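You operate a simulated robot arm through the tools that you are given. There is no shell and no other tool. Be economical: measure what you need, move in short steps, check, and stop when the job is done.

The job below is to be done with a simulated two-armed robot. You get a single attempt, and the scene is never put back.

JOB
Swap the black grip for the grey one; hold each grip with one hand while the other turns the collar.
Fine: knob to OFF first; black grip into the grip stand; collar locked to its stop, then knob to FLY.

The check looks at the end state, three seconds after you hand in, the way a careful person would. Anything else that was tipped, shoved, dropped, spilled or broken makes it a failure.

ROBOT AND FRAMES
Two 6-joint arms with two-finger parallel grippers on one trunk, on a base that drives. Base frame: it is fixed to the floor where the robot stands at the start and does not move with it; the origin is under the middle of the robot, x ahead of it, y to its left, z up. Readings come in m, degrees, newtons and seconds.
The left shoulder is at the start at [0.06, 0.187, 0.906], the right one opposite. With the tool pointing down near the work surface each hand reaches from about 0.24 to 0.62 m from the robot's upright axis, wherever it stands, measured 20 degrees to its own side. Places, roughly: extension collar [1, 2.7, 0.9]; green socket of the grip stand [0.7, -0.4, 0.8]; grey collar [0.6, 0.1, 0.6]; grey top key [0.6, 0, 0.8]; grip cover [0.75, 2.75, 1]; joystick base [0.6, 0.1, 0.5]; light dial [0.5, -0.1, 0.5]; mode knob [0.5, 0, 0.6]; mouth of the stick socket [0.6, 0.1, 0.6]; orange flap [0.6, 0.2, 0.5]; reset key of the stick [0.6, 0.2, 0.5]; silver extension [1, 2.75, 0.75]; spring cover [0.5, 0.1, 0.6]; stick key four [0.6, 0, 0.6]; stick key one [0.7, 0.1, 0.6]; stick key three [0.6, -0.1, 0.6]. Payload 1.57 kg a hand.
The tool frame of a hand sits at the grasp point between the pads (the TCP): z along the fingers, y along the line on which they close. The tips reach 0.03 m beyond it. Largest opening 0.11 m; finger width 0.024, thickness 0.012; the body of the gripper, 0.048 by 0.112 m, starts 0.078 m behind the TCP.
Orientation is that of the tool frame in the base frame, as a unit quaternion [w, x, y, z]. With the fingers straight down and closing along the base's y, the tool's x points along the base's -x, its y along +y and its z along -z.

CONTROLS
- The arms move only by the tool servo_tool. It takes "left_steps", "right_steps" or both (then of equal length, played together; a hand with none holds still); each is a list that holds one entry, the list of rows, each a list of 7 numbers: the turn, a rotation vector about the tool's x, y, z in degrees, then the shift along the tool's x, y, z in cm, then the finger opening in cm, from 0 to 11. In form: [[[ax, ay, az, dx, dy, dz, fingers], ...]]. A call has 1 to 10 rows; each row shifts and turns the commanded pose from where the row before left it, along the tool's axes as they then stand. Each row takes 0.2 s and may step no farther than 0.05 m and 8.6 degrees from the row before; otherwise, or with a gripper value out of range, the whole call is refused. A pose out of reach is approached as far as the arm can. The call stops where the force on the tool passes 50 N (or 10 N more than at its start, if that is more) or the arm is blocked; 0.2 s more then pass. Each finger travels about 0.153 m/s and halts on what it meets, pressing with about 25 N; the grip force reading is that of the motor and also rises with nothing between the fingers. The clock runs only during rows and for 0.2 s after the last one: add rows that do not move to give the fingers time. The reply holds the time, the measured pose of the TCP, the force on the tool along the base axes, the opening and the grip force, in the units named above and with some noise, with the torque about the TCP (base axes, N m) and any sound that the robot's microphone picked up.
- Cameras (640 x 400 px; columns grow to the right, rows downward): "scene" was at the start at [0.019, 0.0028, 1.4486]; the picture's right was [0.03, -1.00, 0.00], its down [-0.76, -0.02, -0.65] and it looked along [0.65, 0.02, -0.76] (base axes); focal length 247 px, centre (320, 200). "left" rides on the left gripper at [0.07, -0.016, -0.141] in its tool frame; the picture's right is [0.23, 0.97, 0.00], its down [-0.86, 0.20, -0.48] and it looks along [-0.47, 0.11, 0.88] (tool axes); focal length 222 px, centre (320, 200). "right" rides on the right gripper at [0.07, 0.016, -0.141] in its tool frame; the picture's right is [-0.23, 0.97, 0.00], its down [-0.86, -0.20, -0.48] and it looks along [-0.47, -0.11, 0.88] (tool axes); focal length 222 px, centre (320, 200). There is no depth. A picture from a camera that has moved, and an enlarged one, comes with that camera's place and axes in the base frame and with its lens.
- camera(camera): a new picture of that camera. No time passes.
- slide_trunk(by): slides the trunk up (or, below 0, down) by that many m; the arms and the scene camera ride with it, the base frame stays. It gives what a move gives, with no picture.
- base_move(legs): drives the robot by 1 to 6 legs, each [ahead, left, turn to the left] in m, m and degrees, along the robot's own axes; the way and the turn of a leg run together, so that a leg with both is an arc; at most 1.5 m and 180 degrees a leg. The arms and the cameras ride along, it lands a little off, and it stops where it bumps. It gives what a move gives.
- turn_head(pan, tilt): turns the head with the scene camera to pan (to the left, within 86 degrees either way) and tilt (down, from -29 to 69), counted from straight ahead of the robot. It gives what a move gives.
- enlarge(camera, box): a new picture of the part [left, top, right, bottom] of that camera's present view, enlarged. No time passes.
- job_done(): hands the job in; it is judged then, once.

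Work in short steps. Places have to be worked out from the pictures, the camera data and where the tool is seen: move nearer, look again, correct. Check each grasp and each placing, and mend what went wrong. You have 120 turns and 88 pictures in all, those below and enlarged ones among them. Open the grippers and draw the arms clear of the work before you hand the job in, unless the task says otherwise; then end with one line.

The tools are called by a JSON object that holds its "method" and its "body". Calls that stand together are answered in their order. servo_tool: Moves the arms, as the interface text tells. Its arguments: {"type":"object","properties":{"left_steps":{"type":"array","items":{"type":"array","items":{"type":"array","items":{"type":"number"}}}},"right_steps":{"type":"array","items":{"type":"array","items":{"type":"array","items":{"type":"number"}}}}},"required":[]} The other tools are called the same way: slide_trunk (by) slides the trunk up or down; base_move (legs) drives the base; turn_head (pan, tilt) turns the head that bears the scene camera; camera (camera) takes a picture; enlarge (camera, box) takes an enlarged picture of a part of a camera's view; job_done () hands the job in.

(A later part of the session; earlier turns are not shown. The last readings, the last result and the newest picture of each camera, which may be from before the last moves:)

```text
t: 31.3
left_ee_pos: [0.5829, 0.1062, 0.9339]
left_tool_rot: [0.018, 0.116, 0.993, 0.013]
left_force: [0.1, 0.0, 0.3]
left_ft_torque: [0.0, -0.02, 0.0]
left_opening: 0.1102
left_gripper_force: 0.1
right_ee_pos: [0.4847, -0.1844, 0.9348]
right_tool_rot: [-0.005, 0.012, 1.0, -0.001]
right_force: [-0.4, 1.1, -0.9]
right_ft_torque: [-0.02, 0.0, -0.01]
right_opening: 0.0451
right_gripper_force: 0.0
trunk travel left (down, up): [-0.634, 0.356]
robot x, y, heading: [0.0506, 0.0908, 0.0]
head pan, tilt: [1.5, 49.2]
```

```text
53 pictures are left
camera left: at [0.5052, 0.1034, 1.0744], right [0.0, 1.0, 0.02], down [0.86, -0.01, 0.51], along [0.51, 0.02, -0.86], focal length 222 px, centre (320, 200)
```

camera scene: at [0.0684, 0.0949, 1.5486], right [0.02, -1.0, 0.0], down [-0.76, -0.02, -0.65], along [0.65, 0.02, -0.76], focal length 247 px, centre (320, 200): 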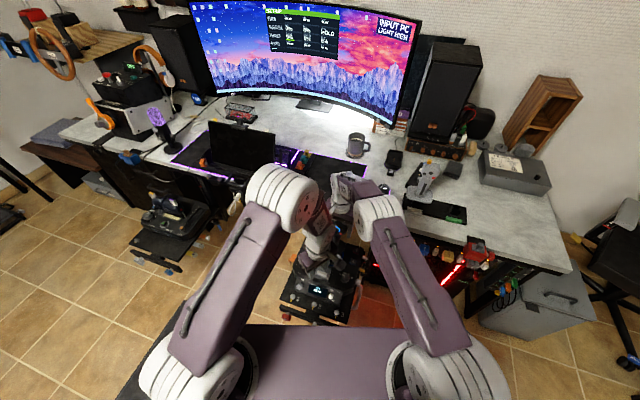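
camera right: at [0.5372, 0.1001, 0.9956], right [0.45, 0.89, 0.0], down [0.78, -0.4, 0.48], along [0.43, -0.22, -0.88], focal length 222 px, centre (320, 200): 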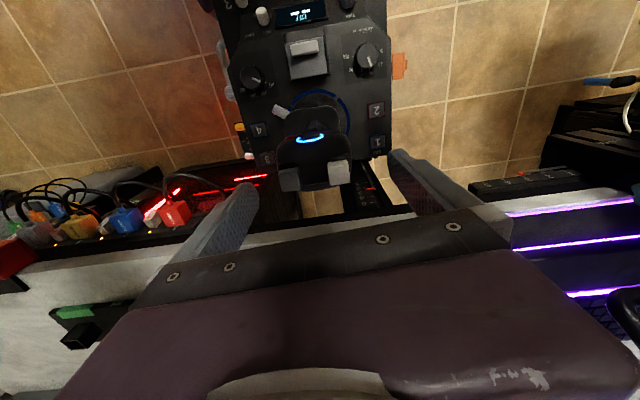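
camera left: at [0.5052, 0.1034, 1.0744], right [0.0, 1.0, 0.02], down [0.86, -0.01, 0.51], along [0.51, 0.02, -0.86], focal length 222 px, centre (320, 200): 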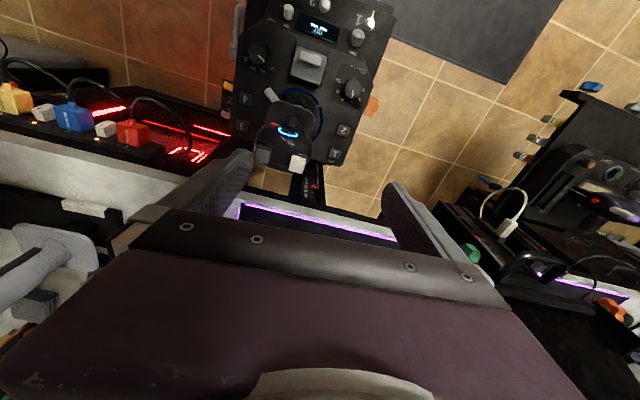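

Left hand is above; I remove its small residual tilt, set the yaw to 19°, centre on the head, and lower to just above the keys.

{"method": "servo_tool", "body": {"left_steps": [[[1.2, 2.0, 0, 0, 0, 0, 11], [0, 0, 6, 0, 0, 0, 11], [0, 0, 0, -3.15, -3.56, 0, 11], [0, 0, 0, 0, 0, 4, 11], [0, 0, 0, 0, 0, 4, 11], [0, 0, 0, 0, 0, 0, 11]]]}}

{"method": "camera", "body": {"camera": "left"}}

```text
t: 32.7
left_ee_pos: [0.6011, 0.0631, 0.8523]
left_tool_rot: [0.0, 0.167, 0.986, 0.005]
left_force: [0.1, 0.1, -0.8]
left_ft_torque: [-0.01, -0.04, 0.0]
left_opening: 0.1099
left_gripper_force: 0.0
right_ee_pos: [0.4858, -0.1862, 0.9361]
right_tool_rot: [-0.005, 0.013, 1.0, -0.001]
right_force: [-0.3, -0.2, -0.7]
right_ft_torque: [-0.03, 0.0, 0.03]
right_opening: 0.0453
right_gripper_force: 0.1
trunk travel left (down, up): [-0.634, 0.356]
robot x, y, heading: [0.0505, 0.0903, 0.1]
head pan, tilt: [1.5, 49.2]
```

```text
52 pictures are left
camera left: at [0.5304, 0.0688, 0.9952], right [0.1, 0.99, 0.01], down [0.87, -0.1, 0.48], along [0.48, -0.04, -0.88], focal length 222 px, centre (320, 200)
```

left: 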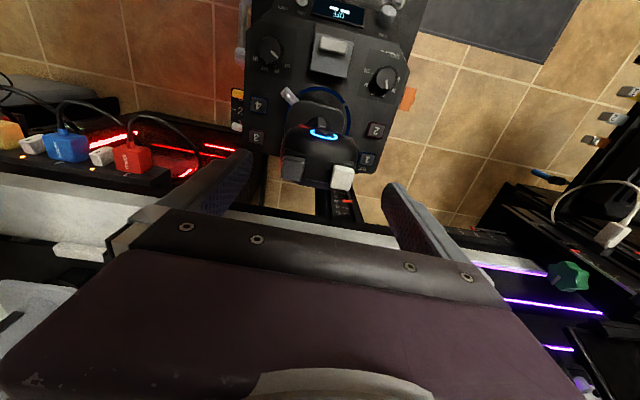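

The head is centred between the fingers ([0.605, 0.0615] by the keys). Descending and closing.

{"method": "servo_tool", "body": {"left_steps": [[[0, 0, 0, 0, 0, 3, 11], [0, 0, 0, 0, 0, 3, 11], [0, 0, 0, 0, 0, 2, 11], [0, 0, 0, 0, 0, 0, 9], [0, 0, 0, 0, 0, 0, 8], [0, 0, 0, 0, 0, 0, 7], [0, 0, 0, 0, 0, 0, 6.5], [0, 0, 0, 0, 0, 0, 6.5]]]}}

{"method": "enlarge", "body": {"camera": "left", "box": [190, 80, 450, 240]}}

```text
t: 34.5
left_ee_pos: [0.5994, 0.065, 0.7719]
left_tool_rot: [0.0, 0.166, 0.986, 0.004]
left_force: [-1.0, -4.3, 0.1]
left_ft_torque: [-0.74, 0.23, 0.0]
left_opening: 0.073
left_gripper_force: 25.2
right_ee_pos: [0.4848, -0.1858, 0.9359]
right_tool_rot: [-0.005, 0.012, 1.0, -0.001]
right_force: [0.4, -0.6, 0.0]
right_ft_torque: [0.02, -0.01, -0.01]
right_opening: 0.0451
right_gripper_force: 0.1
trunk travel left (down, up): [-0.634, 0.356]
robot x, y, heading: [0.0499, 0.0915, -0.1]
head pan, tilt: [1.5, 49.2]
```

```text
2.46 times, centred on (320, 160) of left
camera zoom: at [0.5281, 0.0707, 0.915], right [0.1, 0.99, 0.01], down [0.87, -0.1, 0.48], along [0.48, -0.04, -0.88], focal length 547 px, centre (320, 298)
```

zoom: 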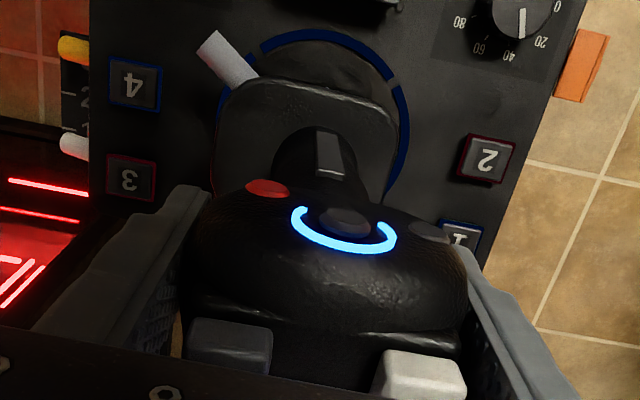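

Grip held by the left (7.3 cm). Now I rotate the right hand to yaw 40° and tilt 45° where it is, clear of everything.

{"method": "servo_tool", "body": {"right_steps": [[[0, 0, -8, 0, 0, 0, 4.5], [0, 0, -8, 0, 0, 0, 4.5], [0, 0, -8, 0, 0, 0, 4.5], [0, 0, -8, 0, 0, 0, 4.5], [0, 0, -8, 0, 0, 0, 4.5], [0, -7.5, 0, 0, 0, 0, 4.5], [0, -7.5, 0, 0, 0, 0, 4.5], [0, -7.5, 0, 0, 0, 0, 4.5]]]}}

{"method": "servo_tool", "body": {"right_steps": [[[0, -7.5, 0, 0, 0, 0, 4.5], [0, -7.5, 0, 0, 0, 0, 4.5], [0, -7.5, 0, 0, 0, 0, 4.5], [0, 0, 0, 0, 0, 0, 4.5]]]}}

{"method": "camera", "body": {"camera": "scene"}}

```text
t: 36.3
left_ee_pos: [0.5997, 0.0647, 0.7728]
left_tool_rot: [0.0, 0.165, 0.986, 0.006]
left_force: [-2.8, -7.2, -0.8]
left_ft_torque: [-1.4, 0.56, 0.02]
left_opening: 0.0731
left_gripper_force: 24.6
right_ee_pos: [0.482, -0.1874, 0.9364]
right_tool_rot: [0.18, -0.324, 0.927, 0.065]
right_force: [-0.7, 0.0, 0.1]
right_ft_torque: [-0.01, 0.01, -0.02]
right_opening: 0.0455
right_gripper_force: 0.0
trunk travel left (down, up): [-0.634, 0.356]
robot x, y, heading: [0.0488, 0.09, 0.2]
head pan, tilt: [1.5, 49.2]
```

```text
t: 37.3
left_ee_pos: [0.5967, 0.0652, 0.7728]
left_tool_rot: [0.0, 0.167, 0.986, 0.005]
left_force: [-2.3, -7.4, -0.5]
left_ft_torque: [-1.51, 0.57, -0.01]
left_opening: 0.0731
left_gripper_force: 24.6
right_ee_pos: [0.483, -0.1867, 0.9369]
right_tool_rot: [0.356, -0.304, 0.874, 0.127]
right_force: [0.2, 1.8, -0.2]
right_ft_torque: [-0.02, 0.02, 0.01]
right_opening: 0.0452
right_gripper_force: 0.1
trunk travel left (down, up): [-0.634, 0.356]
robot x, y, heading: [0.0506, 0.0883, -0.0]
head pan, tilt: [1.5, 49.2]
```

```text
50 pictures are left
camera scene: at [0.0697, 0.0936, 1.5486], right [0.02, -1.0, 0.0], down [-0.76, -0.02, -0.65], along [0.65, 0.02, -0.76], focal length 247 px, centre (320, 200)
```

scene: 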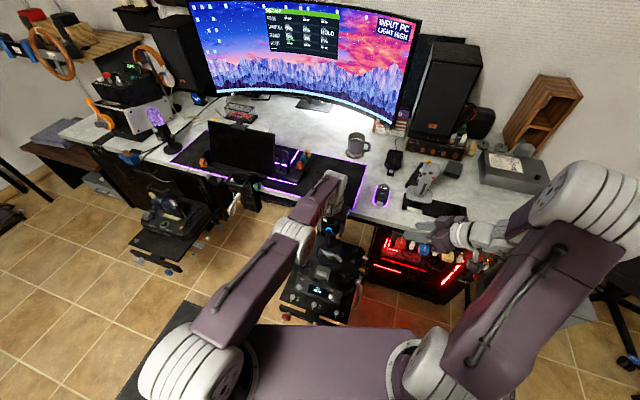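

The right arm took the pose naturally. I move it to a point about 10 cm short of the lever along its finger axis and look.

{"method": "servo_tool", "body": {"right_steps": [[[0, 0, 0, 1.43, 1.73, 3.54, 4.5], [0, 0, 0, 1.43, 1.73, 3.54, 4.5], [0, 0, 0, 1.43, 1.73, 3.54, 4.5], [0, 0, 0, 1.43, 1.73, 3.54, 4.5], [0, 0, 0, 1.43, 1.73, 3.54, 4.5], [0, 0, 0, 1.43, 1.73, 3.54, 4.5], [0, 0, 0, 1.43, 1.73, 3.54, 4.5], [0, 0, 0, 0, 0, 0, 4.5]]]}}

{"method": "enlarge", "body": {"camera": "right", "box": [200, 60, 440, 240]}}

{"method": "enlarge", "body": {"camera": "scene", "box": [270, 190, 390, 290]}}

```text
t: 39.1
left_ee_pos: [0.6005, 0.0651, 0.7731]
left_tool_rot: [0.001, 0.167, 0.986, 0.005]
left_force: [-3.0, -6.3, 0.1]
left_ft_torque: [-1.13, 0.52, -0.04]
left_opening: 0.0731
left_gripper_force: 24.7
right_ee_pos: [0.5751, -0.065, 0.7286]
right_tool_rot: [0.353, -0.305, 0.875, 0.13]
right_force: [0.5, -0.8, 0.5]
right_ft_torque: [-0.02, 0.02, 0.04]
right_opening: 0.045
right_gripper_force: 0.0
right hand out of reach, approached as far as the arm can: row 3, 4, 5, 6, 7
trunk travel left (down, up): [-0.634, 0.356]
robot x, y, heading: [0.0531, 0.0916, -0.2]
head pan, tilt: [1.5, 49.2]
```

```text
2.22 times, centred on (320, 150) of right
camera zoom: at [0.4498, -0.1441, 0.7813], right [-0.48, 0.86, 0.17], down [0.35, 0.01, 0.94], along [0.8, 0.51, -0.3], focal length 494 px, centre (320, 311)
```

zoom: 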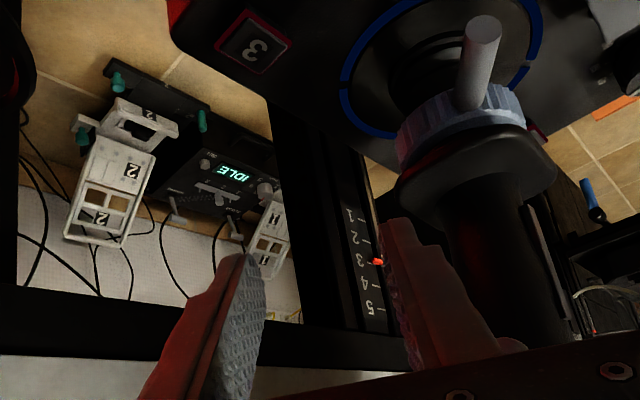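

```text
4.00 times, centred on (330, 240) of scene
camera zoom: at [0.0696, 0.0931, 1.5485], right [0.02, -1.0, 0.0], down [-0.76, -0.02, -0.65], along [0.65, 0.02, -0.76], focal length 990 px, centre (280, 40)
```

zoom: 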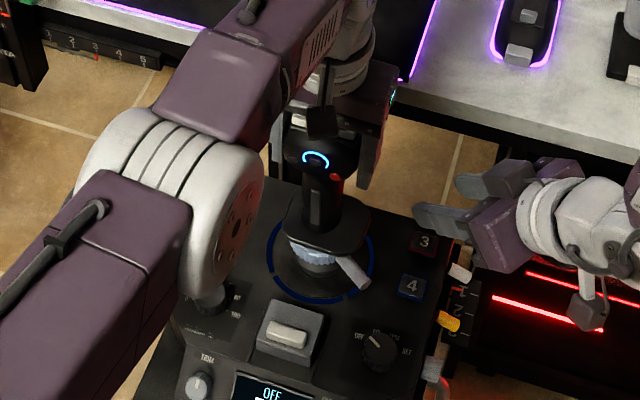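

The right hand is too close to its shoulder for this pose. I release the grip, raise the left hand clear, and back the base 5 cm and 6 cm right so both arms have room.

{"method": "servo_tool", "body": {"left_steps": [[[0, 0, 0, 0, 0, 0, 9], [0, 0, 0, 0, 0, 0, 11], [0, 0, 0, 0, 0, 0, 11], [0, 0, 0, 0, 0, -4, 11], [0, 0, 0, 0, 0, -4, 11], [0, 0, 0, 0, 0, -2, 11]]]}}

{"method": "base_move", "body": {"legs": [[-0.05, -0.06, 0]]}}

```text
t: 40.5
left_ee_pos: [0.603, 0.062, 0.8732]
left_tool_rot: [-0.001, 0.167, 0.986, 0.005]
left_force: [-0.6, -0.1, 0.1]
left_ft_torque: [0.0, -0.01, -0.03]
left_opening: 0.1101
left_gripper_force: 0.0
right_ee_pos: [0.5744, -0.0641, 0.7297]
right_tool_rot: [0.354, -0.306, 0.874, 0.131]
right_force: [0.3, -0.1, 0.0]
right_ft_torque: [0.02, -0.01, -0.02]
right_opening: 0.0451
right_gripper_force: 0.0
trunk travel left (down, up): [-0.634, 0.356]
robot x, y, heading: [0.0527, 0.0909, 0.1]
head pan, tilt: [1.5, 49.2]
```

```text
t: 41.5
left_ee_pos: [0.5519, 0.001, 0.874]
left_tool_rot: [-0.001, 0.165, 0.986, 0.006]
left_force: [0.5, 0.1, 0.5]
left_ft_torque: [0.01, -0.06, 0.0]
left_opening: 0.1102
left_gripper_force: 0.0
right_ee_pos: [0.5235, -0.1242, 0.7299]
right_tool_rot: [0.354, -0.306, 0.874, 0.131]
right_force: [0.6, 0.1, 0.1]
right_ft_torque: [0.03, -0.02, -0.01]
right_opening: 0.0452
right_gripper_force: 0.1
trunk travel left (down, up): [-0.634, 0.356]
robot x, y, heading: [0.0033, 0.0303, -0.0]
head pan, tilt: [1.5, 49.2]
```

Base is back at [0.003, 0.030]. Left hand returns over the head, lowers and grasps again, centred 2 mm further right this time.

{"method": "servo_tool", "body": {"left_steps": [[[0, 0, 0, -1.3, 3.6, 0, 11], [0, 0, 0, -1.3, 3.6, 0, 11], [0, 0, 0, 0, 0, 0, 11], [0, 0, 0, 0, 0, 4, 11], [0, 0, 0, 0, 0, 4, 11], [0, 0, 0, 0, 0, 2.1, 10], [0, 0, 0, 0, 0, 0, 9], [0, 0, 0, 0, 0, 0, 8], [0, 0, 0, 0, 0, 0, 6.5], [0, 0, 0, 0, 0, 0, 6.5]]]}}

{"method": "enlarge", "body": {"camera": "left", "box": [190, 80, 450, 240]}}

```text
t: 43.8
left_ee_pos: [0.5714, 0.0632, 0.7753]
left_tool_rot: [-0.001, 0.166, 0.986, 0.005]
left_force: [-0.7, 0.2, 1.1]
left_ft_torque: [-0.04, 0.01, -0.01]
left_opening: 0.0654
left_gripper_force: 0.5
left hand out of reach, approached as far as the arm can: row 1, 2, 6
right_ee_pos: [0.5252, -0.1248, 0.7303]
right_tool_rot: [0.353, -0.306, 0.874, 0.131]
right_force: [-0.5, -0.8, 0.5]
right_ft_torque: [-0.01, 0.0, 0.02]
right_opening: 0.045
right_gripper_force: 0.1
trunk travel left (down, up): [-0.634, 0.356]
robot x, y, heading: [0.004, 0.0337, -0.1]
head pan, tilt: [1.5, 49.2]
```

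```text
2.46 times, centred on (320, 160) of left
camera zoom: at [0.4998, 0.0684, 0.9184], right [0.1, 0.99, 0.01], down [0.87, -0.1, 0.48], along [0.48, -0.04, -0.88], focal length 547 px, centre (320, 298)
```

zoom: 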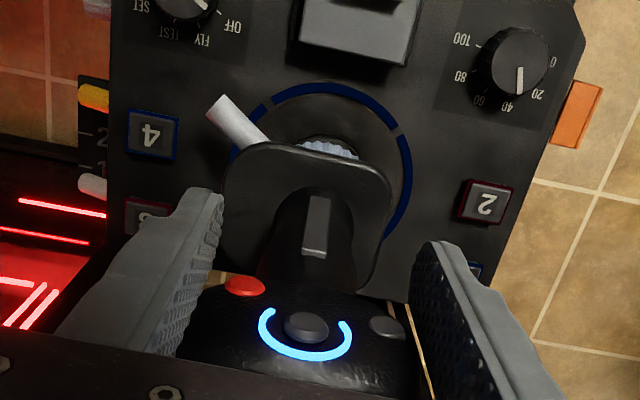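

The left hand is 3 cm short. I open and drive the base 3 cm ahead, fingers straddling the head, then close.

{"method": "servo_tool", "body": {"left_steps": [[[0, 0, 0, 0, 0, 0, 9], [0, 0, 0, 0, 0, 0, 11], [0, 0, 0, 0, 0, 0, 11]]]}}

{"method": "base_move", "body": {"legs": [[0.03, 0, 0]]}}

{"method": "servo_tool", "body": {"left_steps": [[[0, 0, 0, 0, 0, 0.2, 10], [0, 0, 0, 0, 0, 0, 9], [0, 0, 0, 0, 0, 0, 8], [0, 0, 0, 0, 0, 0, 6.5], [0, 0, 0, 0, 0, 0, 6.5]]]}}

{"method": "enlarge", "body": {"camera": "left", "box": [190, 80, 450, 240]}}

```text
t: 44.5
left_ee_pos: [0.5715, 0.0625, 0.7762]
left_tool_rot: [-0.002, 0.166, 0.986, 0.005]
left_force: [-0.2, -0.2, 0.2]
left_ft_torque: [-0.01, 0.0, 0.01]
left_opening: 0.1104
left_gripper_force: 0.1
right_ee_pos: [0.5243, -0.1246, 0.7304]
right_tool_rot: [0.354, -0.306, 0.874, 0.13]
right_force: [0.1, -0.4, 0.4]
right_ft_torque: [0.06, 0.03, 0.02]
right_opening: 0.0449
right_gripper_force: 0.1
trunk travel left (down, up): [-0.634, 0.356]
robot x, y, heading: [0.0005, 0.0323, -0.3]
head pan, tilt: [1.5, 49.2]
```

```text
t: 45.4
left_ee_pos: [0.5997, 0.0613, 0.7772]
left_tool_rot: [0.0, 0.167, 0.986, 0.005]
left_force: [-0.4, 0.6, -0.3]
left_ft_torque: [0.01, 0.02, -0.04]
left_opening: 0.11
left_gripper_force: 0.1
right_ee_pos: [0.5533, -0.1236, 0.7302]
right_tool_rot: [0.354, -0.305, 0.875, 0.129]
right_force: [0.1, -0.6, -0.2]
right_ft_torque: [0.0, -0.03, -0.02]
right_opening: 0.045
right_gripper_force: 0.0
trunk travel left (down, up): [-0.634, 0.356]
robot x, y, heading: [0.0317, 0.0302, -0.1]
head pan, tilt: [1.5, 49.2]
```

```text
t: 46.6
left_ee_pos: [0.6, 0.0619, 0.773]
left_tool_rot: [-0.001, 0.167, 0.986, 0.005]
left_force: [-0.7, -3.5, -1.2]
left_ft_torque: [-0.68, 0.08, 0.0]
left_opening: 0.0723
left_gripper_force: 24.4
right_ee_pos: [0.5562, -0.1235, 0.7293]
right_tool_rot: [0.354, -0.305, 0.875, 0.13]
right_force: [0.2, -1.0, 0.3]
right_ft_torque: [0.03, 0.0, -0.03]
right_opening: 0.045
right_gripper_force: 0.0
trunk travel left (down, up): [-0.634, 0.356]
robot x, y, heading: [0.0279, 0.032, -0.1]
head pan, tilt: [1.5, 49.2]
```

```text
2.46 times, centred on (320, 160) of left
camera zoom: at [0.5294, 0.0676, 0.9163], right [0.11, 0.99, 0.01], down [0.87, -0.1, 0.48], along [0.48, -0.04, -0.88], focal length 547 px, centre (320, 298)
```

zoom: 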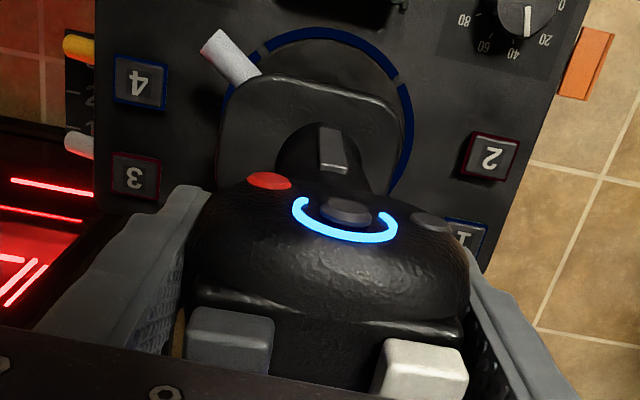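

Regrasped. Now the right hand moves to just outside and above the lever tip.

{"method": "servo_tool", "body": {"right_steps": [[[0, 0, 0, 0.22, 2.98, 1.94, 4.5], [0, 0, 0, 0.22, 2.98, 1.94, 4.5], [0, 0, 0, 0.22, 2.98, 1.94, 4.5], [0, 0, 0, 0.22, 2.98, 1.94, 4.5], [0, 0, 0, 0, 0, 0, 4.5]]]}}

{"method": "enlarge", "body": {"camera": "right", "box": [200, 60, 440, 240]}}

{"method": "enlarge", "body": {"camera": "scene", "box": [270, 190, 390, 290]}}

```text
t: 47.6
left_ee_pos: [0.5981, 0.0604, 0.7744]
left_tool_rot: [-0.001, 0.167, 0.986, 0.007]
left_force: [-2.2, -0.3, 0.9]
left_ft_torque: [-0.8, 1.12, -0.07]
left_opening: 0.0724
left_gripper_force: 24.8
right_ee_pos: [0.5654, -0.0141, 0.676]
right_tool_rot: [0.352, -0.302, 0.876, 0.133]
right_force: [-13.2, -14.0, 17.1]
right_ft_torque: [0.4, 0.32, 0.57]
right_opening: 0.0424
right_gripper_force: 0.1
right hand out of reach, approached as far as the arm can: row 1, 2, 3, 4
trunk travel left (down, up): [-0.634, 0.356]
robot x, y, heading: [0.0282, 0.0305, -0.4]
head pan, tilt: [1.5, 49.2]
stopped in row 5 (right hand): the force on the tool passed its limit at 95 N (the readings are from after the stop); the commanded pose is now the measured one
```

```text
2.22 times, centred on (320, 150) of right
camera zoom: at [0.4409, -0.0937, 0.7279], right [-0.48, 0.86, 0.18], down [0.35, 0.0, 0.94], along [0.8, 0.51, -0.31], focal length 494 px, centre (320, 311)
```

zoom: 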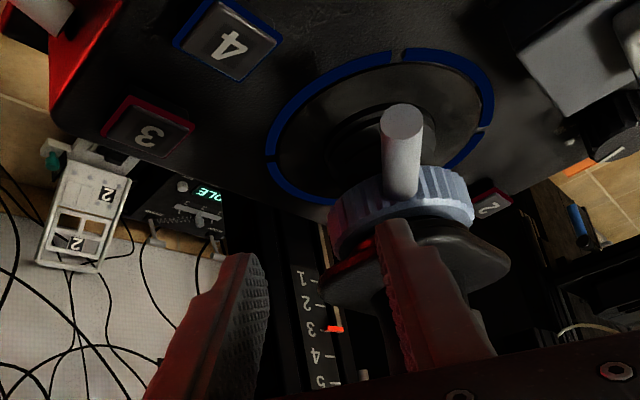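

```text
4.00 times, centred on (330, 240) of scene
camera zoom: at [0.0459, 0.0313, 1.5489], right [0.02, -1.0, 0.0], down [-0.76, -0.02, -0.66], along [0.65, 0.02, -0.76], focal length 990 px, centre (280, 40)
```

zoom: 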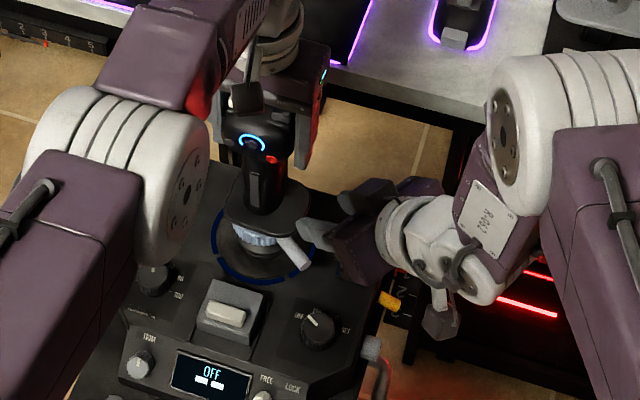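

The finger touched the grip's flange; a 45° tilt does not fit there. I back off to the right and reduce the tilt to about 20°, which keeps the wrist farther from the shoulder.

{"method": "servo_tool", "body": {"right_steps": [[[0, 0, 0, 0, -3, -2, 4.5], [0, 0, 0, 0, -4, -2, 4.5], [0, 6.25, 0, 0, -3, -2, 4.5], [0, 6.25, 0, 0, 0, 0, 4.5], [0, 6.25, 0, 0, 0, 0, 4.5], [0, 6.25, 0, 0, 0, 0, 4.5], [0, 0, 0, 0, 0, 0, 4.5]]]}}

{"method": "enlarge", "body": {"camera": "scene", "box": [250, 170, 410, 290]}}

{"method": "enlarge", "body": {"camera": "left", "box": [190, 80, 450, 240]}}

```text
t: 49.2
left_ee_pos: [0.6006, 0.0619, 0.7733]
left_tool_rot: [0.001, 0.167, 0.986, 0.006]
left_force: [-2.1, -6.6, 10.4]
left_ft_torque: [-1.48, 0.44, 0.03]
left_opening: 0.0729
left_gripper_force: 25.1
right_ee_pos: [0.5962, -0.1165, 0.7171]
right_tool_rot: [0.154, -0.325, 0.931, 0.064]
right_force: [0.1, 0.1, -0.1]
right_ft_torque: [0.02, -0.04, -0.01]
right_opening: 0.0448
right_gripper_force: 0.0
trunk travel left (down, up): [-0.634, 0.356]
robot x, y, heading: [0.03, 0.0295, -0.5]
head pan, tilt: [1.5, 49.2]
```

```text
3.33 times, centred on (330, 230) of scene
camera zoom: at [0.0471, 0.0323, 1.5486], right [0.02, -1.0, 0.0], down [-0.76, -0.02, -0.65], along [0.65, 0.02, -0.76], focal length 825 px, centre (287, 100)
```

zoom: 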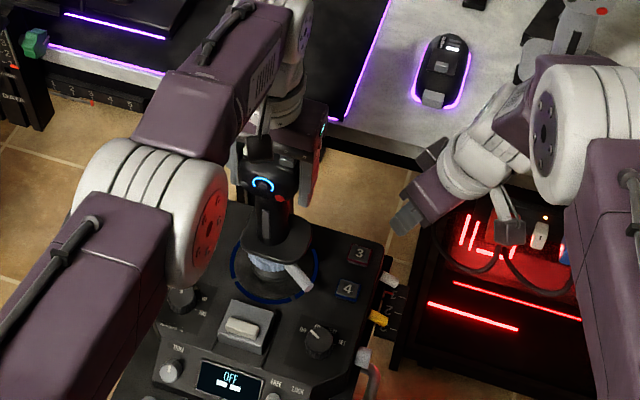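

```text
2.46 times, centred on (320, 160) of left
camera zoom: at [0.5286, 0.0677, 0.9161], right [0.11, 0.99, 0.01], down [0.87, -0.1, 0.48], along [0.48, -0.04, -0.88], focal length 547 px, centre (320, 298)
```

zoom: 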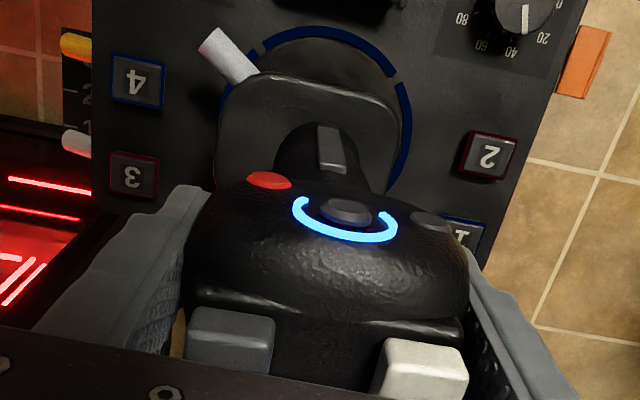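

All is intact. With the gentler tilt I move the right hand to a point 6 cm above the lever along its finger axis.

{"method": "servo_tool", "body": {"right_steps": [[[0, 0, 0, -0.3, 3.43, 1.18, 4.5], [0, 0, 0, -0.3, 3.43, 1.18, 4.5], [0, 0, 0, -0.3, 3.43, 1.18, 4.5], [0, 0, 0, -0.3, 3.43, 1.18, 4.5], [0, 0, 0, 0, 0, 0, 4.5]]]}}

{"method": "enlarge", "body": {"camera": "right", "box": [200, 60, 440, 240]}}

```text
t: 50.4
left_ee_pos: [0.6004, 0.0616, 0.7742]
left_tool_rot: [0.001, 0.167, 0.986, 0.007]
left_force: [-1.1, -7.2, 11.3]
left_ft_torque: [-1.24, 0.14, -0.02]
left_opening: 0.0727
left_gripper_force: 25.2
right_ee_pos: [0.5315, 0.0073, 0.676]
right_tool_rot: [0.154, -0.325, 0.931, 0.063]
right_force: [-0.2, 0.1, 1.3]
right_ft_torque: [0.01, -0.01, 0.01]
right_opening: 0.045
right_gripper_force: 0.1
trunk travel left (down, up): [-0.634, 0.356]
robot x, y, heading: [0.0337, 0.0302, -0.3]
head pan, tilt: [1.5, 49.2]
```

```text
2.22 times, centred on (320, 150) of right
camera zoom: at [0.4362, -0.0513, 0.7872], right [-0.44, 0.89, 0.09], down [0.64, 0.24, 0.73], along [0.63, 0.38, -0.68], focal length 494 px, centre (320, 311)
```

zoom: 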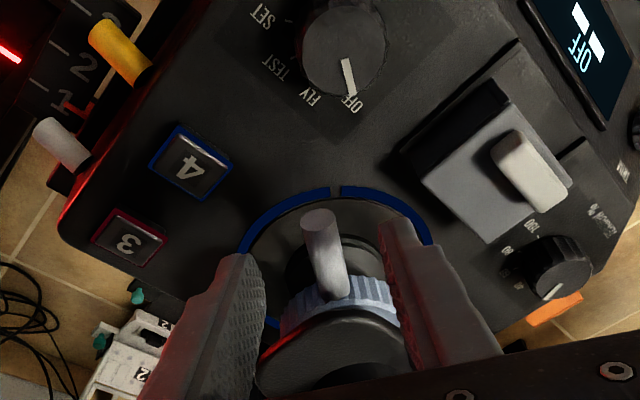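

The lever is centred between the right fingers. I advance 6 cm along the fingers.

{"method": "servo_tool", "body": {"right_steps": [[[0, 0, 0, 0, 0, 2.5, 4.5], [0, 0, 0, 0, 0, 1.5, 4.5], [0, 0, 0, 0, 0, 1.3, 4.5], [0, 0, 0, 0, 0, 0.5, 3], [0, 0, 0, 0, 0, 0, 2.4], [0, 0, 0, 0, 0, 0, 2.4]]]}}

{"method": "enlarge", "body": {"camera": "right", "box": [200, 60, 440, 240]}}

```text
t: 51.8
left_ee_pos: [0.5999, 0.0631, 0.7744]
left_tool_rot: [0.0, 0.167, 0.986, 0.007]
left_force: [-0.7, -4.9, 13.8]
left_ft_torque: [-1.06, 0.2, -0.06]
left_opening: 0.0727
left_gripper_force: 24.8
right_ee_pos: [0.5453, 0.0216, 0.6235]
right_tool_rot: [0.154, -0.325, 0.931, 0.064]
right_force: [-0.5, -0.1, 0.0]
right_ft_torque: [-0.01, 0.01, 0.01]
right_opening: 0.024
right_gripper_force: 0.1
trunk travel left (down, up): [-0.634, 0.356]
robot x, y, heading: [0.0265, 0.031, -0.3]
head pan, tilt: [1.5, 49.2]
```

```text
2.22 times, centred on (320, 150) of right
camera zoom: at [0.4489, -0.0376, 0.7329], right [-0.44, 0.89, 0.09], down [0.64, 0.24, 0.73], along [0.63, 0.38, -0.68], focal length 494 px, centre (320, 311)
```

zoom: 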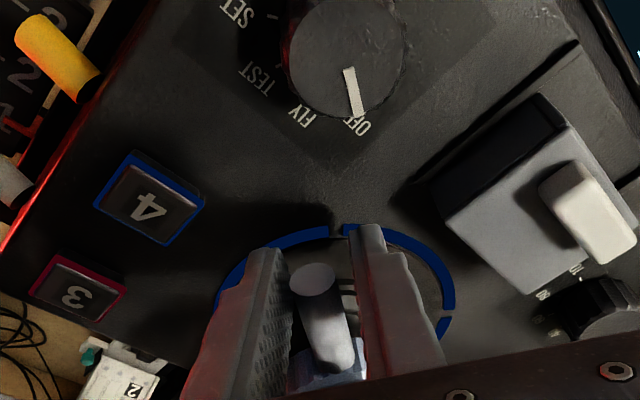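

The lever is straddled. I try a small counter-clockwise turn (about 10°) and read the forces.

{"method": "servo_tool", "body": {"right_steps": [[[-1.64, 0.09, -4.73, 0, -0.58, 0, 2.0], [-1.64, 0.09, -4.73, 0, -0.58, 0, 2.0], [0, 0, 0, 0, 0, 0, 2.0]]]}}

{"method": "enlarge", "body": {"camera": "right", "box": [200, 60, 440, 240]}}

```text
t: 52.6
left_ee_pos: [0.5993, 0.0622, 0.7736]
left_tool_rot: [0.001, 0.166, 0.986, 0.006]
left_force: [-2.1, -5.2, 12.9]
left_ft_torque: [-0.99, 0.35, 0.0]
left_opening: 0.0727
left_gripper_force: 25.0
right_ee_pos: [0.5519, 0.0104, 0.6221]
right_tool_rot: [0.148, -0.406, 0.899, 0.077]
right_force: [0.6, -0.2, 0.4]
right_ft_torque: [0.03, 0.02, 0.01]
right_opening: 0.0203
right_gripper_force: 0.1
trunk travel left (down, up): [-0.634, 0.356]
robot x, y, heading: [0.0314, 0.0314, -0.2]
head pan, tilt: [1.5, 49.2]
```

```text
2.22 times, centred on (320, 150) of right
camera zoom: at [0.4685, -0.0629, 0.7327], right [-0.59, 0.8, 0.09], down [0.59, 0.35, 0.73], along [0.55, 0.48, -0.68], focal length 494 px, centre (320, 311)
```

zoom: 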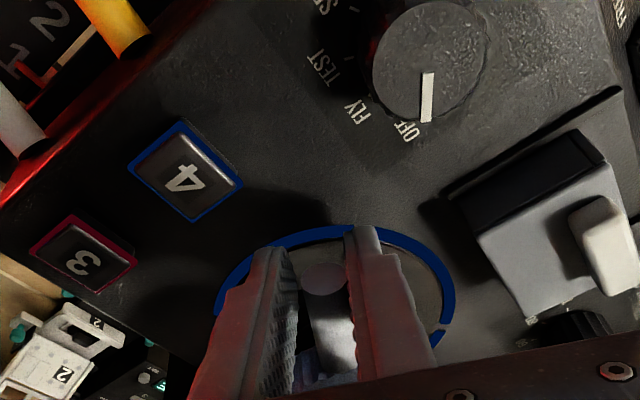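

No resistance yet. I continue counter-clockwise another 20°, pulling slightly inward to hold the radius.

{"method": "servo_tool", "body": {"right_steps": [[[-1.64, 0.09, -4.73, -0.2, -0.58, 0.06, 2.0], [-1.64, 0.09, -4.73, -0.15, -0.58, 0.05, 2.0], [-1.64, 0.09, -4.73, -0.15, -0.58, 0.05, 2.0], [-1.64, 0.09, -4.73, -0.15, -0.58, 0.05, 2.0], [0, 0, 0, 0, 0, 0, 2.0]]]}}

{"method": "enlarge", "body": {"camera": "right", "box": [200, 60, 440, 240]}}

{"method": "enlarge", "body": {"camera": "left", "box": [190, 80, 450, 240]}}

```text
t: 53.8
left_ee_pos: [0.6002, 0.0626, 0.7728]
left_tool_rot: [0.0, 0.167, 0.986, 0.007]
left_force: [-3.0, -2.3, 8.5]
left_ft_torque: [-0.51, 0.46, 0.0]
left_opening: 0.0725
left_gripper_force: 25.0
right_ee_pos: [0.5769, 0.0042, 0.6225]
right_tool_rot: [0.133, -0.555, 0.815, 0.101]
right_force: [-0.3, 0.0, 0.5]
right_ft_torque: [0.01, -0.02, 0.03]
right_opening: 0.0203
right_gripper_force: 0.3
trunk travel left (down, up): [-0.634, 0.356]
robot x, y, heading: [0.0302, 0.0291, -0.2]
head pan, tilt: [1.5, 49.2]
```

```text
2.22 times, centred on (320, 150) of right
camera zoom: at [0.5237, -0.0943, 0.7329], right [-0.83, 0.55, 0.09], down [0.43, 0.53, 0.73], along [0.35, 0.64, -0.68], focal length 494 px, centre (320, 311)
```

zoom: 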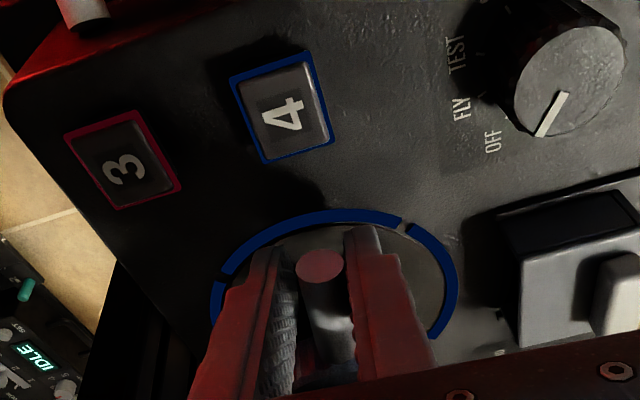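

```text
2.46 times, centred on (320, 160) of left
camera zoom: at [0.5284, 0.0685, 0.9157], right [0.11, 0.99, 0.01], down [0.87, -0.1, 0.48], along [0.48, -0.04, -0.88], focal length 547 px, centre (320, 298)
```

zoom: 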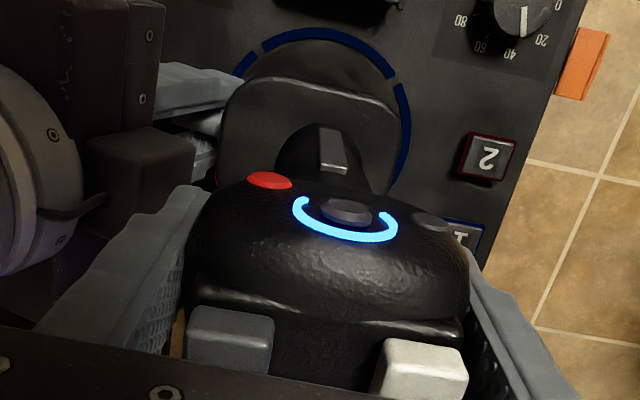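

The lever follows counter-clockwise freely, so that is the unlock direction. Continuing another 25°, watching for the stop.

{"method": "servo_tool", "body": {"right_steps": [[[-1.64, 0.09, -4.73, -0.05, -0.58, 0.02, 2.0], [-1.64, 0.09, -4.73, -0.05, -0.58, 0.02, 2.0], [-1.64, 0.09, -4.73, -0.05, -0.58, 0.02, 2.0], [-1.64, 0.09, -4.73, -0.05, -0.58, 0.02, 2.0], [-1.64, 0.09, -4.73, -0.05, -0.58, 0.02, 2.0], [0, 0, 0, 0, 0, 0, 2.0]]]}}

{"method": "enlarge", "body": {"camera": "right", "box": [200, 60, 440, 240]}}

{"method": "enlarge", "body": {"camera": "scene", "box": [250, 170, 410, 290]}}

```text
t: 55.2
left_ee_pos: [0.6007, 0.0633, 0.7728]
left_tool_rot: [0.001, 0.167, 0.986, 0.006]
left_force: [-2.1, -2.6, 6.8]
left_ft_torque: [-0.38, 0.41, -0.02]
left_opening: 0.0725
left_gripper_force: 24.9
right_ee_pos: [0.5608, -0.0161, 0.6408]
right_tool_rot: [-0.107, 0.719, -0.674, -0.128]
right_force: [0.2, -0.6, -0.5]
right_ft_torque: [0.0, -0.04, -0.05]
right_opening: 0.02
right_gripper_force: 0.2
right hand out of reach, approached as far as the arm can: row 1, 2, 3, 4, 5
trunk travel left (down, up): [-0.634, 0.356]
robot x, y, heading: [0.0295, 0.0337, -0.4]
head pan, tilt: [1.5, 49.2]
```

```text
2.22 times, centred on (320, 150) of right
camera zoom: at [0.556, -0.1292, 0.7505], right [-0.98, 0.15, 0.09], down [0.17, 0.66, 0.73], along [0.05, 0.73, -0.68], focal length 494 px, centre (320, 311)
```

zoom: 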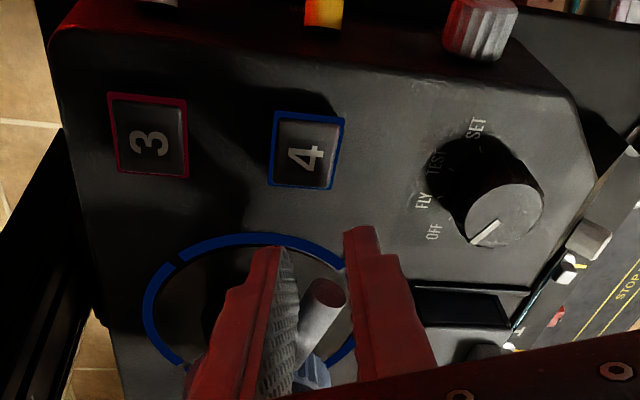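

```text
3.33 times, centred on (330, 230) of scene
camera zoom: at [0.0477, 0.0334, 1.5486], right [0.02, -1.0, 0.0], down [-0.76, -0.02, -0.65], along [0.65, 0.02, -0.76], focal length 825 px, centre (287, 100)
```

zoom: 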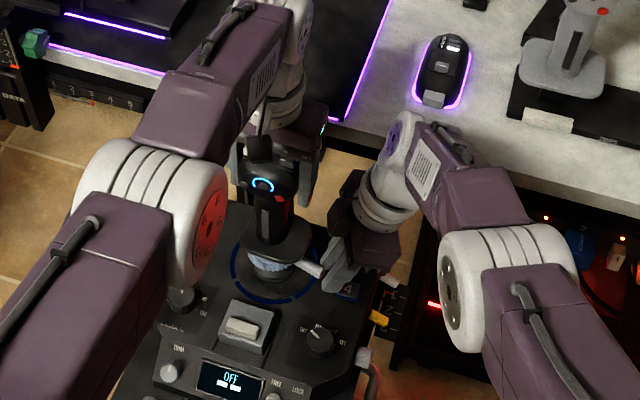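

The arm ran into a yaw limit near 70° and drifted outward; the lever is still between the fingers at about 250°. I turn the hand back to about 67° yaw with a wider gap, then will push without yawing further.

{"method": "servo_tool", "body": {"right_steps": [[[2.7, 0, 7.8, -0.33, -0.4, 0.6, 3.0], [2.7, 0, 7.8, -0.33, -0.58, 0.74, 3.0], [2.7, 0, 7.8, -0.33, -0.58, 0.74, 3.0], [0, 0, 0, 0, 0, 0, 3.0]]]}}

{"method": "enlarge", "body": {"camera": "right", "box": [200, 60, 440, 240]}}

```text
t: 56.2
left_ee_pos: [0.6007, 0.062, 0.7728]
left_tool_rot: [0.0, 0.166, 0.986, 0.006]
left_force: [-1.6, -3.5, 6.9]
left_ft_torque: [-0.54, 0.22, 0.03]
left_opening: 0.0723
left_gripper_force: 25.6
right_ee_pos: [0.5787, -0.0031, 0.6222]
right_tool_rot: [0.129, -0.557, 0.814, 0.099]
right_force: [-0.4, 0.0, -0.1]
right_ft_torque: [-0.02, -0.01, 0.02]
right_opening: 0.0303
right_gripper_force: 0.2
trunk travel left (down, up): [-0.634, 0.356]
robot x, y, heading: [0.0315, 0.027, -0.2]
head pan, tilt: [1.5, 49.2]
```

```text
2.22 times, centred on (320, 150) of right
camera zoom: at [0.5259, -0.1008, 0.7336], right [-0.83, 0.55, 0.09], down [0.43, 0.54, 0.72], along [0.35, 0.64, -0.68], focal length 494 px, centre (320, 311)
```

zoom: 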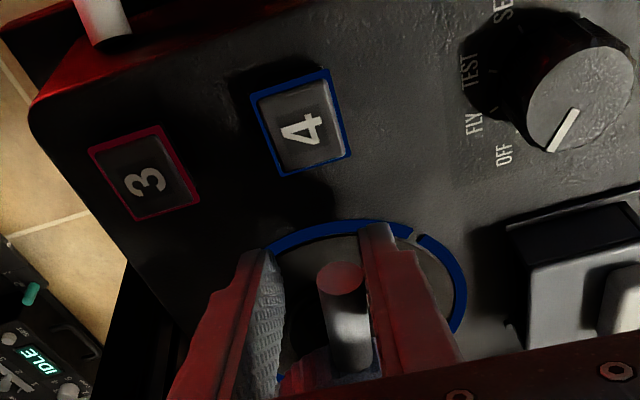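

The lever rests against the pushing finger. I push along +x by 3.3 cm with fixed orientation, which should bring the lever to about 280°.

{"method": "servo_tool", "body": {"right_steps": [[[0, 0, 0, -0.285, -0.77, 0.08, 3.0], [0, 0, 0, -0.285, -0.77, 0.08, 3.0], [0, 0, 0, -0.285, -0.77, 0.08, 3.0], [0, 0, 0, -0.285, -0.77, 0.08, 3.0], [0, 0, 0, 0, 0, 0, 3.0]]]}}

{"method": "enlarge", "body": {"camera": "right", "box": [200, 60, 440, 240]}}

{"method": "enlarge", "body": {"camera": "left", "box": [190, 80, 450, 240]}}

```text
t: 57.4
left_ee_pos: [0.6004, 0.063, 0.7739]
left_tool_rot: [0.0, 0.167, 0.986, 0.006]
left_force: [-0.5, -2.9, 7.4]
left_ft_torque: [-0.54, 0.15, 0.02]
left_opening: 0.0724
left_gripper_force: 24.7
right_ee_pos: [0.5858, -0.003, 0.6225]
right_tool_rot: [0.13, -0.557, 0.814, 0.098]
right_force: [-0.6, -0.2, -0.6]
right_ft_torque: [0.02, -0.03, 0.0]
right_opening: 0.0304
right_gripper_force: 0.2
right hand out of reach, approached as far as the arm can: row 2, 3, 4
trunk travel left (down, up): [-0.634, 0.356]
robot x, y, heading: [0.0288, 0.0318, -0.4]
head pan, tilt: [1.5, 49.2]
```

```text
2.22 times, centred on (320, 150) of right
camera zoom: at [0.5327, -0.1008, 0.7343], right [-0.83, 0.55, 0.09], down [0.43, 0.54, 0.73], along [0.35, 0.64, -0.68], focal length 494 px, centre (320, 311)
```

zoom: 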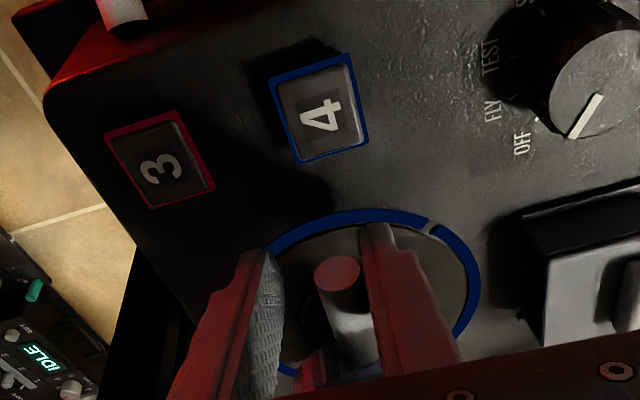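

```text
2.46 times, centred on (320, 160) of left
camera zoom: at [0.5289, 0.0683, 0.9157], right [0.11, 0.99, 0.01], down [0.87, -0.1, 0.48], along [0.48, -0.04, -0.88], focal length 547 px, centre (320, 298)
```

zoom: 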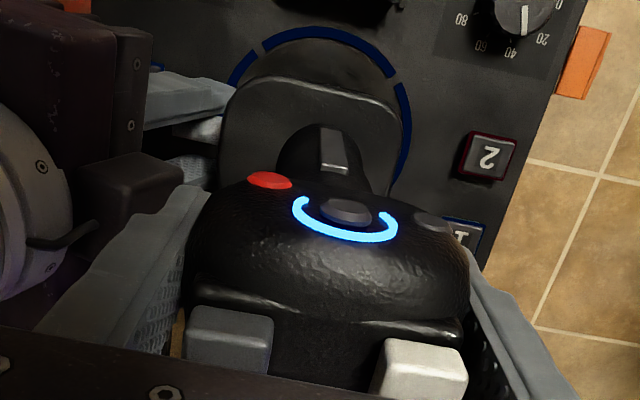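

The right arm is at its forward reach. I withdraw the right hand up off the lever, release and lift the left, and drive the base 5 cm ahead before continuing.

{"method": "servo_tool", "body": {"right_steps": [[[0, 0, 0, 0, 0, -2, 4.5], [0, 0, 0, 0, 0, -3, 4.5], [0, 0, 0, 0, 0, -4, 4.5], [0, 0, 0, 0, 0, 0, 4.5], [0, 0, 0, 0, 0, 0, 4.5], [0, 0, 0, 0, 0, 0, 4.5], [0, 0, 0, 0, 0, 0, 4.5]]], "left_steps": [[[0, 0, 0, 0, 0, 0, 7.2], [0, 0, 0, 0, 0, 0, 7.2], [0, 0, 0, 0, 0, 0, 9], [0, 0, 0, 0, 0, 0, 11], [0, 0, 0, 0, 0, 0, 11], [0, 0, 0, 0, 0, -4.5, 11], [0, 0, 0, 0, 0, -4.5, 11]]]}}

{"method": "base_move", "body": {"legs": [[0.05, 0, 0]]}}

{"method": "camera", "body": {"camera": "scene"}}

{"method": "enlarge", "body": {"camera": "left", "box": [190, 60, 450, 240]}}

```text
t: 59.0
left_ee_pos: [0.5981, 0.0619, 0.8642]
left_tool_rot: [0.0, 0.166, 0.986, 0.007]
left_force: [-0.8, 0.2, 0.1]
left_ft_torque: [-0.04, 0.01, 0.01]
left_opening: 0.1099
left_gripper_force: 0.0
right_ee_pos: [0.6152, -0.0253, 0.6917]
right_tool_rot: [0.129, -0.557, 0.814, 0.099]
right_force: [0.3, -0.7, -0.2]
right_ft_torque: [0.01, 0.0, -0.01]
right_opening: 0.0447
right_gripper_force: 0.2
right hand out of reach, approached as far as the arm can: row 1, 2, 3
trunk travel left (down, up): [-0.634, 0.356]
robot x, y, heading: [0.0297, 0.0283, -0.2]
head pan, tilt: [1.5, 49.2]
```

```text
t: 59.9
left_ee_pos: [0.6486, 0.0614, 0.8638]
left_tool_rot: [0.001, 0.167, 0.986, 0.006]
left_force: [-0.3, -0.2, 0.6]
left_ft_torque: [0.01, 0.02, 0.01]
left_opening: 0.1097
left_gripper_force: 0.0
right_ee_pos: [0.6649, -0.0257, 0.6923]
right_tool_rot: [0.127, -0.559, 0.813, 0.101]
right_force: [-20.4, 3.6, -0.3]
right_ft_torque: [-0.29, -1.17, -0.23]
right_opening: 0.0264
right_gripper_force: 0.1
trunk travel left (down, up): [-0.634, 0.356]
robot x, y, heading: [0.0788, 0.0296, -0.1]
head pan, tilt: [1.5, 49.2]
```

```text
31 pictures are left
camera scene: at [0.0962, 0.0338, 1.5487], right [0.02, -1.0, 0.0], down [-0.76, -0.02, -0.65], along [0.65, 0.01, -0.76], focal length 247 px, centre (320, 200)
```

scene: 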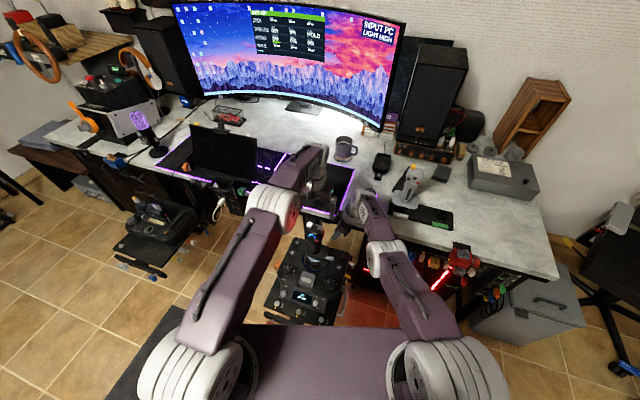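

```text
2.22 times, centred on (320, 150) of left
camera zoom: at [0.5755, 0.067, 1.007], right [0.11, 0.99, 0.01], down [0.87, -0.1, 0.48], along [0.48, -0.04, -0.88], focal length 494 px, centre (320, 311)
```

zoom: 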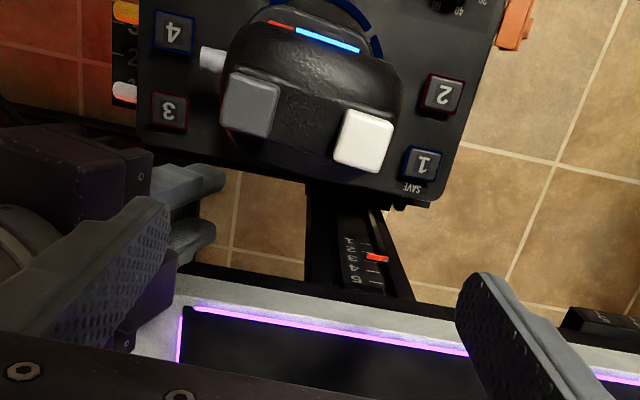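

The right hand rode forward and is pressing on something (20 N, probably the desk edge). I pull it back 6 cm in -x right away.

{"method": "servo_tool", "body": {"right_steps": [[[0, 0, 0, 0.7, 1.86, -0.2, 4.5], [0, 0, 0, 0.7, 1.86, -0.2, 4.5], [0, 0, 0, 0.7, 1.86, -0.2, 4.5], [0, 0, 0, 0, 0, 0, 4.5]]]}}

{"method": "enlarge", "body": {"camera": "scene", "box": [240, 150, 420, 290]}}

```text
t: 60.9
left_ee_pos: [0.6473, 0.0607, 0.863]
left_tool_rot: [0.0, 0.166, 0.986, 0.006]
left_force: [-0.4, 0.3, 0.6]
left_ft_torque: [0.02, -0.01, 0.0]
left_opening: 0.11
left_gripper_force: 0.1
right_ee_pos: [0.6054, -0.0263, 0.6914]
right_tool_rot: [0.128, -0.558, 0.814, 0.101]
right_force: [0.1, 0.5, -0.2]
right_ft_torque: [0.02, 0.0, 0.03]
right_opening: 0.045
right_gripper_force: 0.0
right hand out of reach, approached as far as the arm can: row 1
trunk travel left (down, up): [-0.634, 0.356]
robot x, y, heading: [0.0798, 0.0307, -0.4]
head pan, tilt: [1.5, 49.2]
```

```text
2.86 times, centred on (330, 220) of scene
camera zoom: at [0.099, 0.0338, 1.5486], right [0.02, -1.0, 0.0], down [-0.76, -0.02, -0.65], along [0.65, 0.01, -0.76], focal length 707 px, centre (291, 143)
```

zoom: 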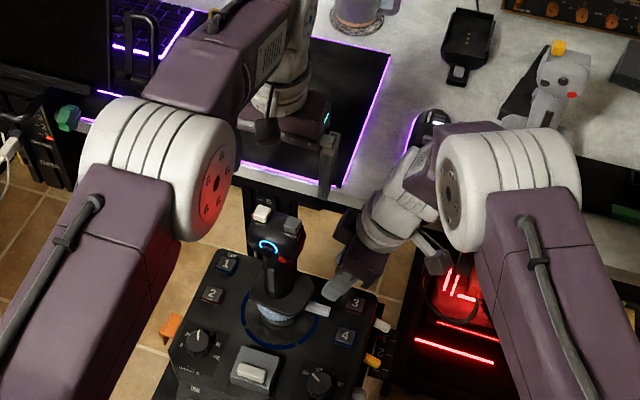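

Lever now points near 262°, roughly due right. I shift the right hand 5 cm further right and regrasp the head with the left.

{"method": "servo_tool", "body": {"right_steps": [[[0, 0, 0, 4.4, -1.8, -1.4, 4.5], [0, 0, 0, 0, 0, 0, 4.5], [0, 0, 0, 0, 0, 0, 4.5], [0, 0, 0, 0, 0, 0, 4.5], [0, 0, 0, 0, 0, 0, 4.5], [0, 0, 0, 0, 0, 0, 3], [0, 0, 0, 0, 0, 0, 2], [0, 0, 0, 0, 0, 0, 1], [0, 0, 0, 0, 0, 0, 0], [0, 0, 0, 0, 0, 0, 0]]], "left_steps": [[[0, 0, 0, 0, 0, 0, 11], [0, 0, 0, 4.48, -1.5, 0, 11], [0, 0, 0, 0, 0, 0, 11], [0, 0, 0, 0, 0, 4, 11], [0, 0, 0, 0, 0, 3, 11], [0, 0, 0, 0, 0, 2, 10], [0, 0, 0, 0, 0, 0, 9], [0, 0, 0, 0, 0, 0, 8], [0, 0, 0, 0, 0, 0, 6.5], [0, 0, 0, 0, 0, 0, 6.5]]]}}

{"method": "enlarge", "body": {"camera": "scene", "box": [270, 190, 390, 280]}}

```text
t: 63.1
left_ee_pos: [0.6008, 0.0629, 0.7735]
left_tool_rot: [0.0, 0.167, 0.986, 0.006]
left_force: [-0.6, -1.8, 0.6]
left_ft_torque: [-0.27, 0.08, -0.01]
left_opening: 0.0724
left_gripper_force: 25.0
right_ee_pos: [0.605, -0.0777, 0.6915]
right_tool_rot: [0.128, -0.558, 0.814, 0.101]
right_force: [-0.8, 0.0, 0.1]
right_ft_torque: [-0.02, -0.01, 0.03]
right_opening: 0.0
right_gripper_force: 21.6
trunk travel left (down, up): [-0.634, 0.356]
robot x, y, heading: [0.0809, 0.0323, 0.2]
head pan, tilt: [1.5, 49.2]
```

```text
4.44 times, centred on (330, 235) of scene
camera zoom: at [0.0981, 0.0335, 1.5486], right [0.02, -1.0, 0.0], down [-0.76, -0.02, -0.65], along [0.65, 0.01, -0.76], focal length 1100 px, centre (276, 44)
```

zoom: 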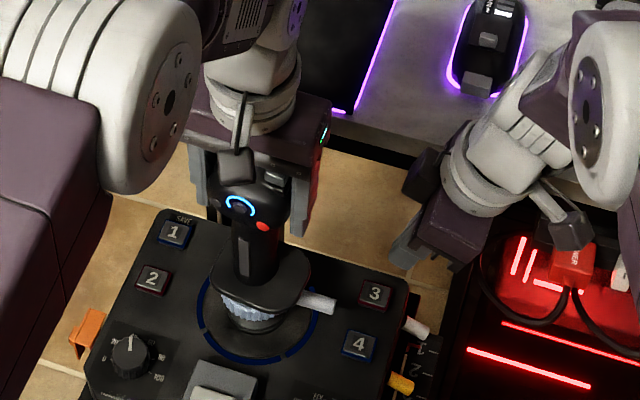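

Left holds again. I lower the closed right fingers as a post on the robot side of the lever.

{"method": "servo_tool", "body": {"right_steps": [[[0, 0, 0, -1.48, 3.42, 0.72, 0], [0, 0, 0, -1.48, 3.42, 0.72, 0], [0, 0, 0, 0, 0, 0, 0], [0, 0, 0, 0, 0, 2.5, 0], [0, 0, 0, 0, 0, 2.5, 0], [0, 0, 0, 0, 0, 1.9, 0], [0, 0, 0, 0, 0, 0, 0]]]}}

{"method": "enlarge", "body": {"camera": "right", "box": [200, 60, 440, 240]}}

```text
t: 64.7
left_ee_pos: [0.6008, 0.0633, 0.7733]
left_tool_rot: [0.0, 0.167, 0.986, 0.006]
left_force: [-0.9, -1.9, 0.8]
left_ft_torque: [-0.43, 0.13, -0.01]
left_opening: 0.0721
left_gripper_force: 25.3
right_ee_pos: [0.5591, -0.0007, 0.6217]
right_tool_rot: [0.128, -0.559, 0.813, 0.101]
right_force: [-0.2, -0.6, -0.5]
right_ft_torque: [-0.01, -0.01, 0.02]
right_opening: 0.0002
right_gripper_force: 21.5
trunk travel left (down, up): [-0.634, 0.356]
robot x, y, heading: [0.0835, 0.033, -0.2]
head pan, tilt: [1.5, 49.2]
```

```text
2.22 times, centred on (320, 150) of right
camera zoom: at [0.5074, -0.099, 0.733], right [-0.83, 0.55, 0.09], down [0.43, 0.54, 0.72], along [0.35, 0.64, -0.68], focal length 494 px, centre (320, 311)
```

zoom: 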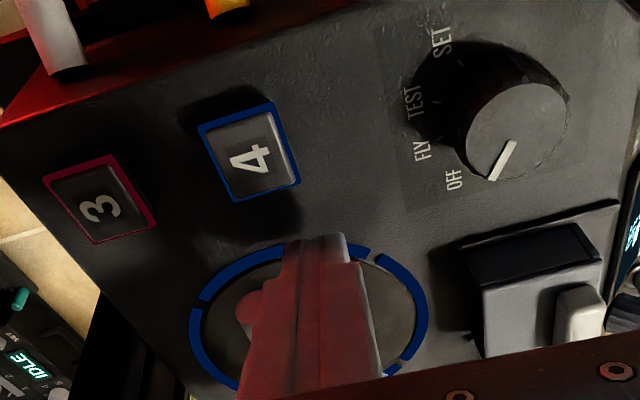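

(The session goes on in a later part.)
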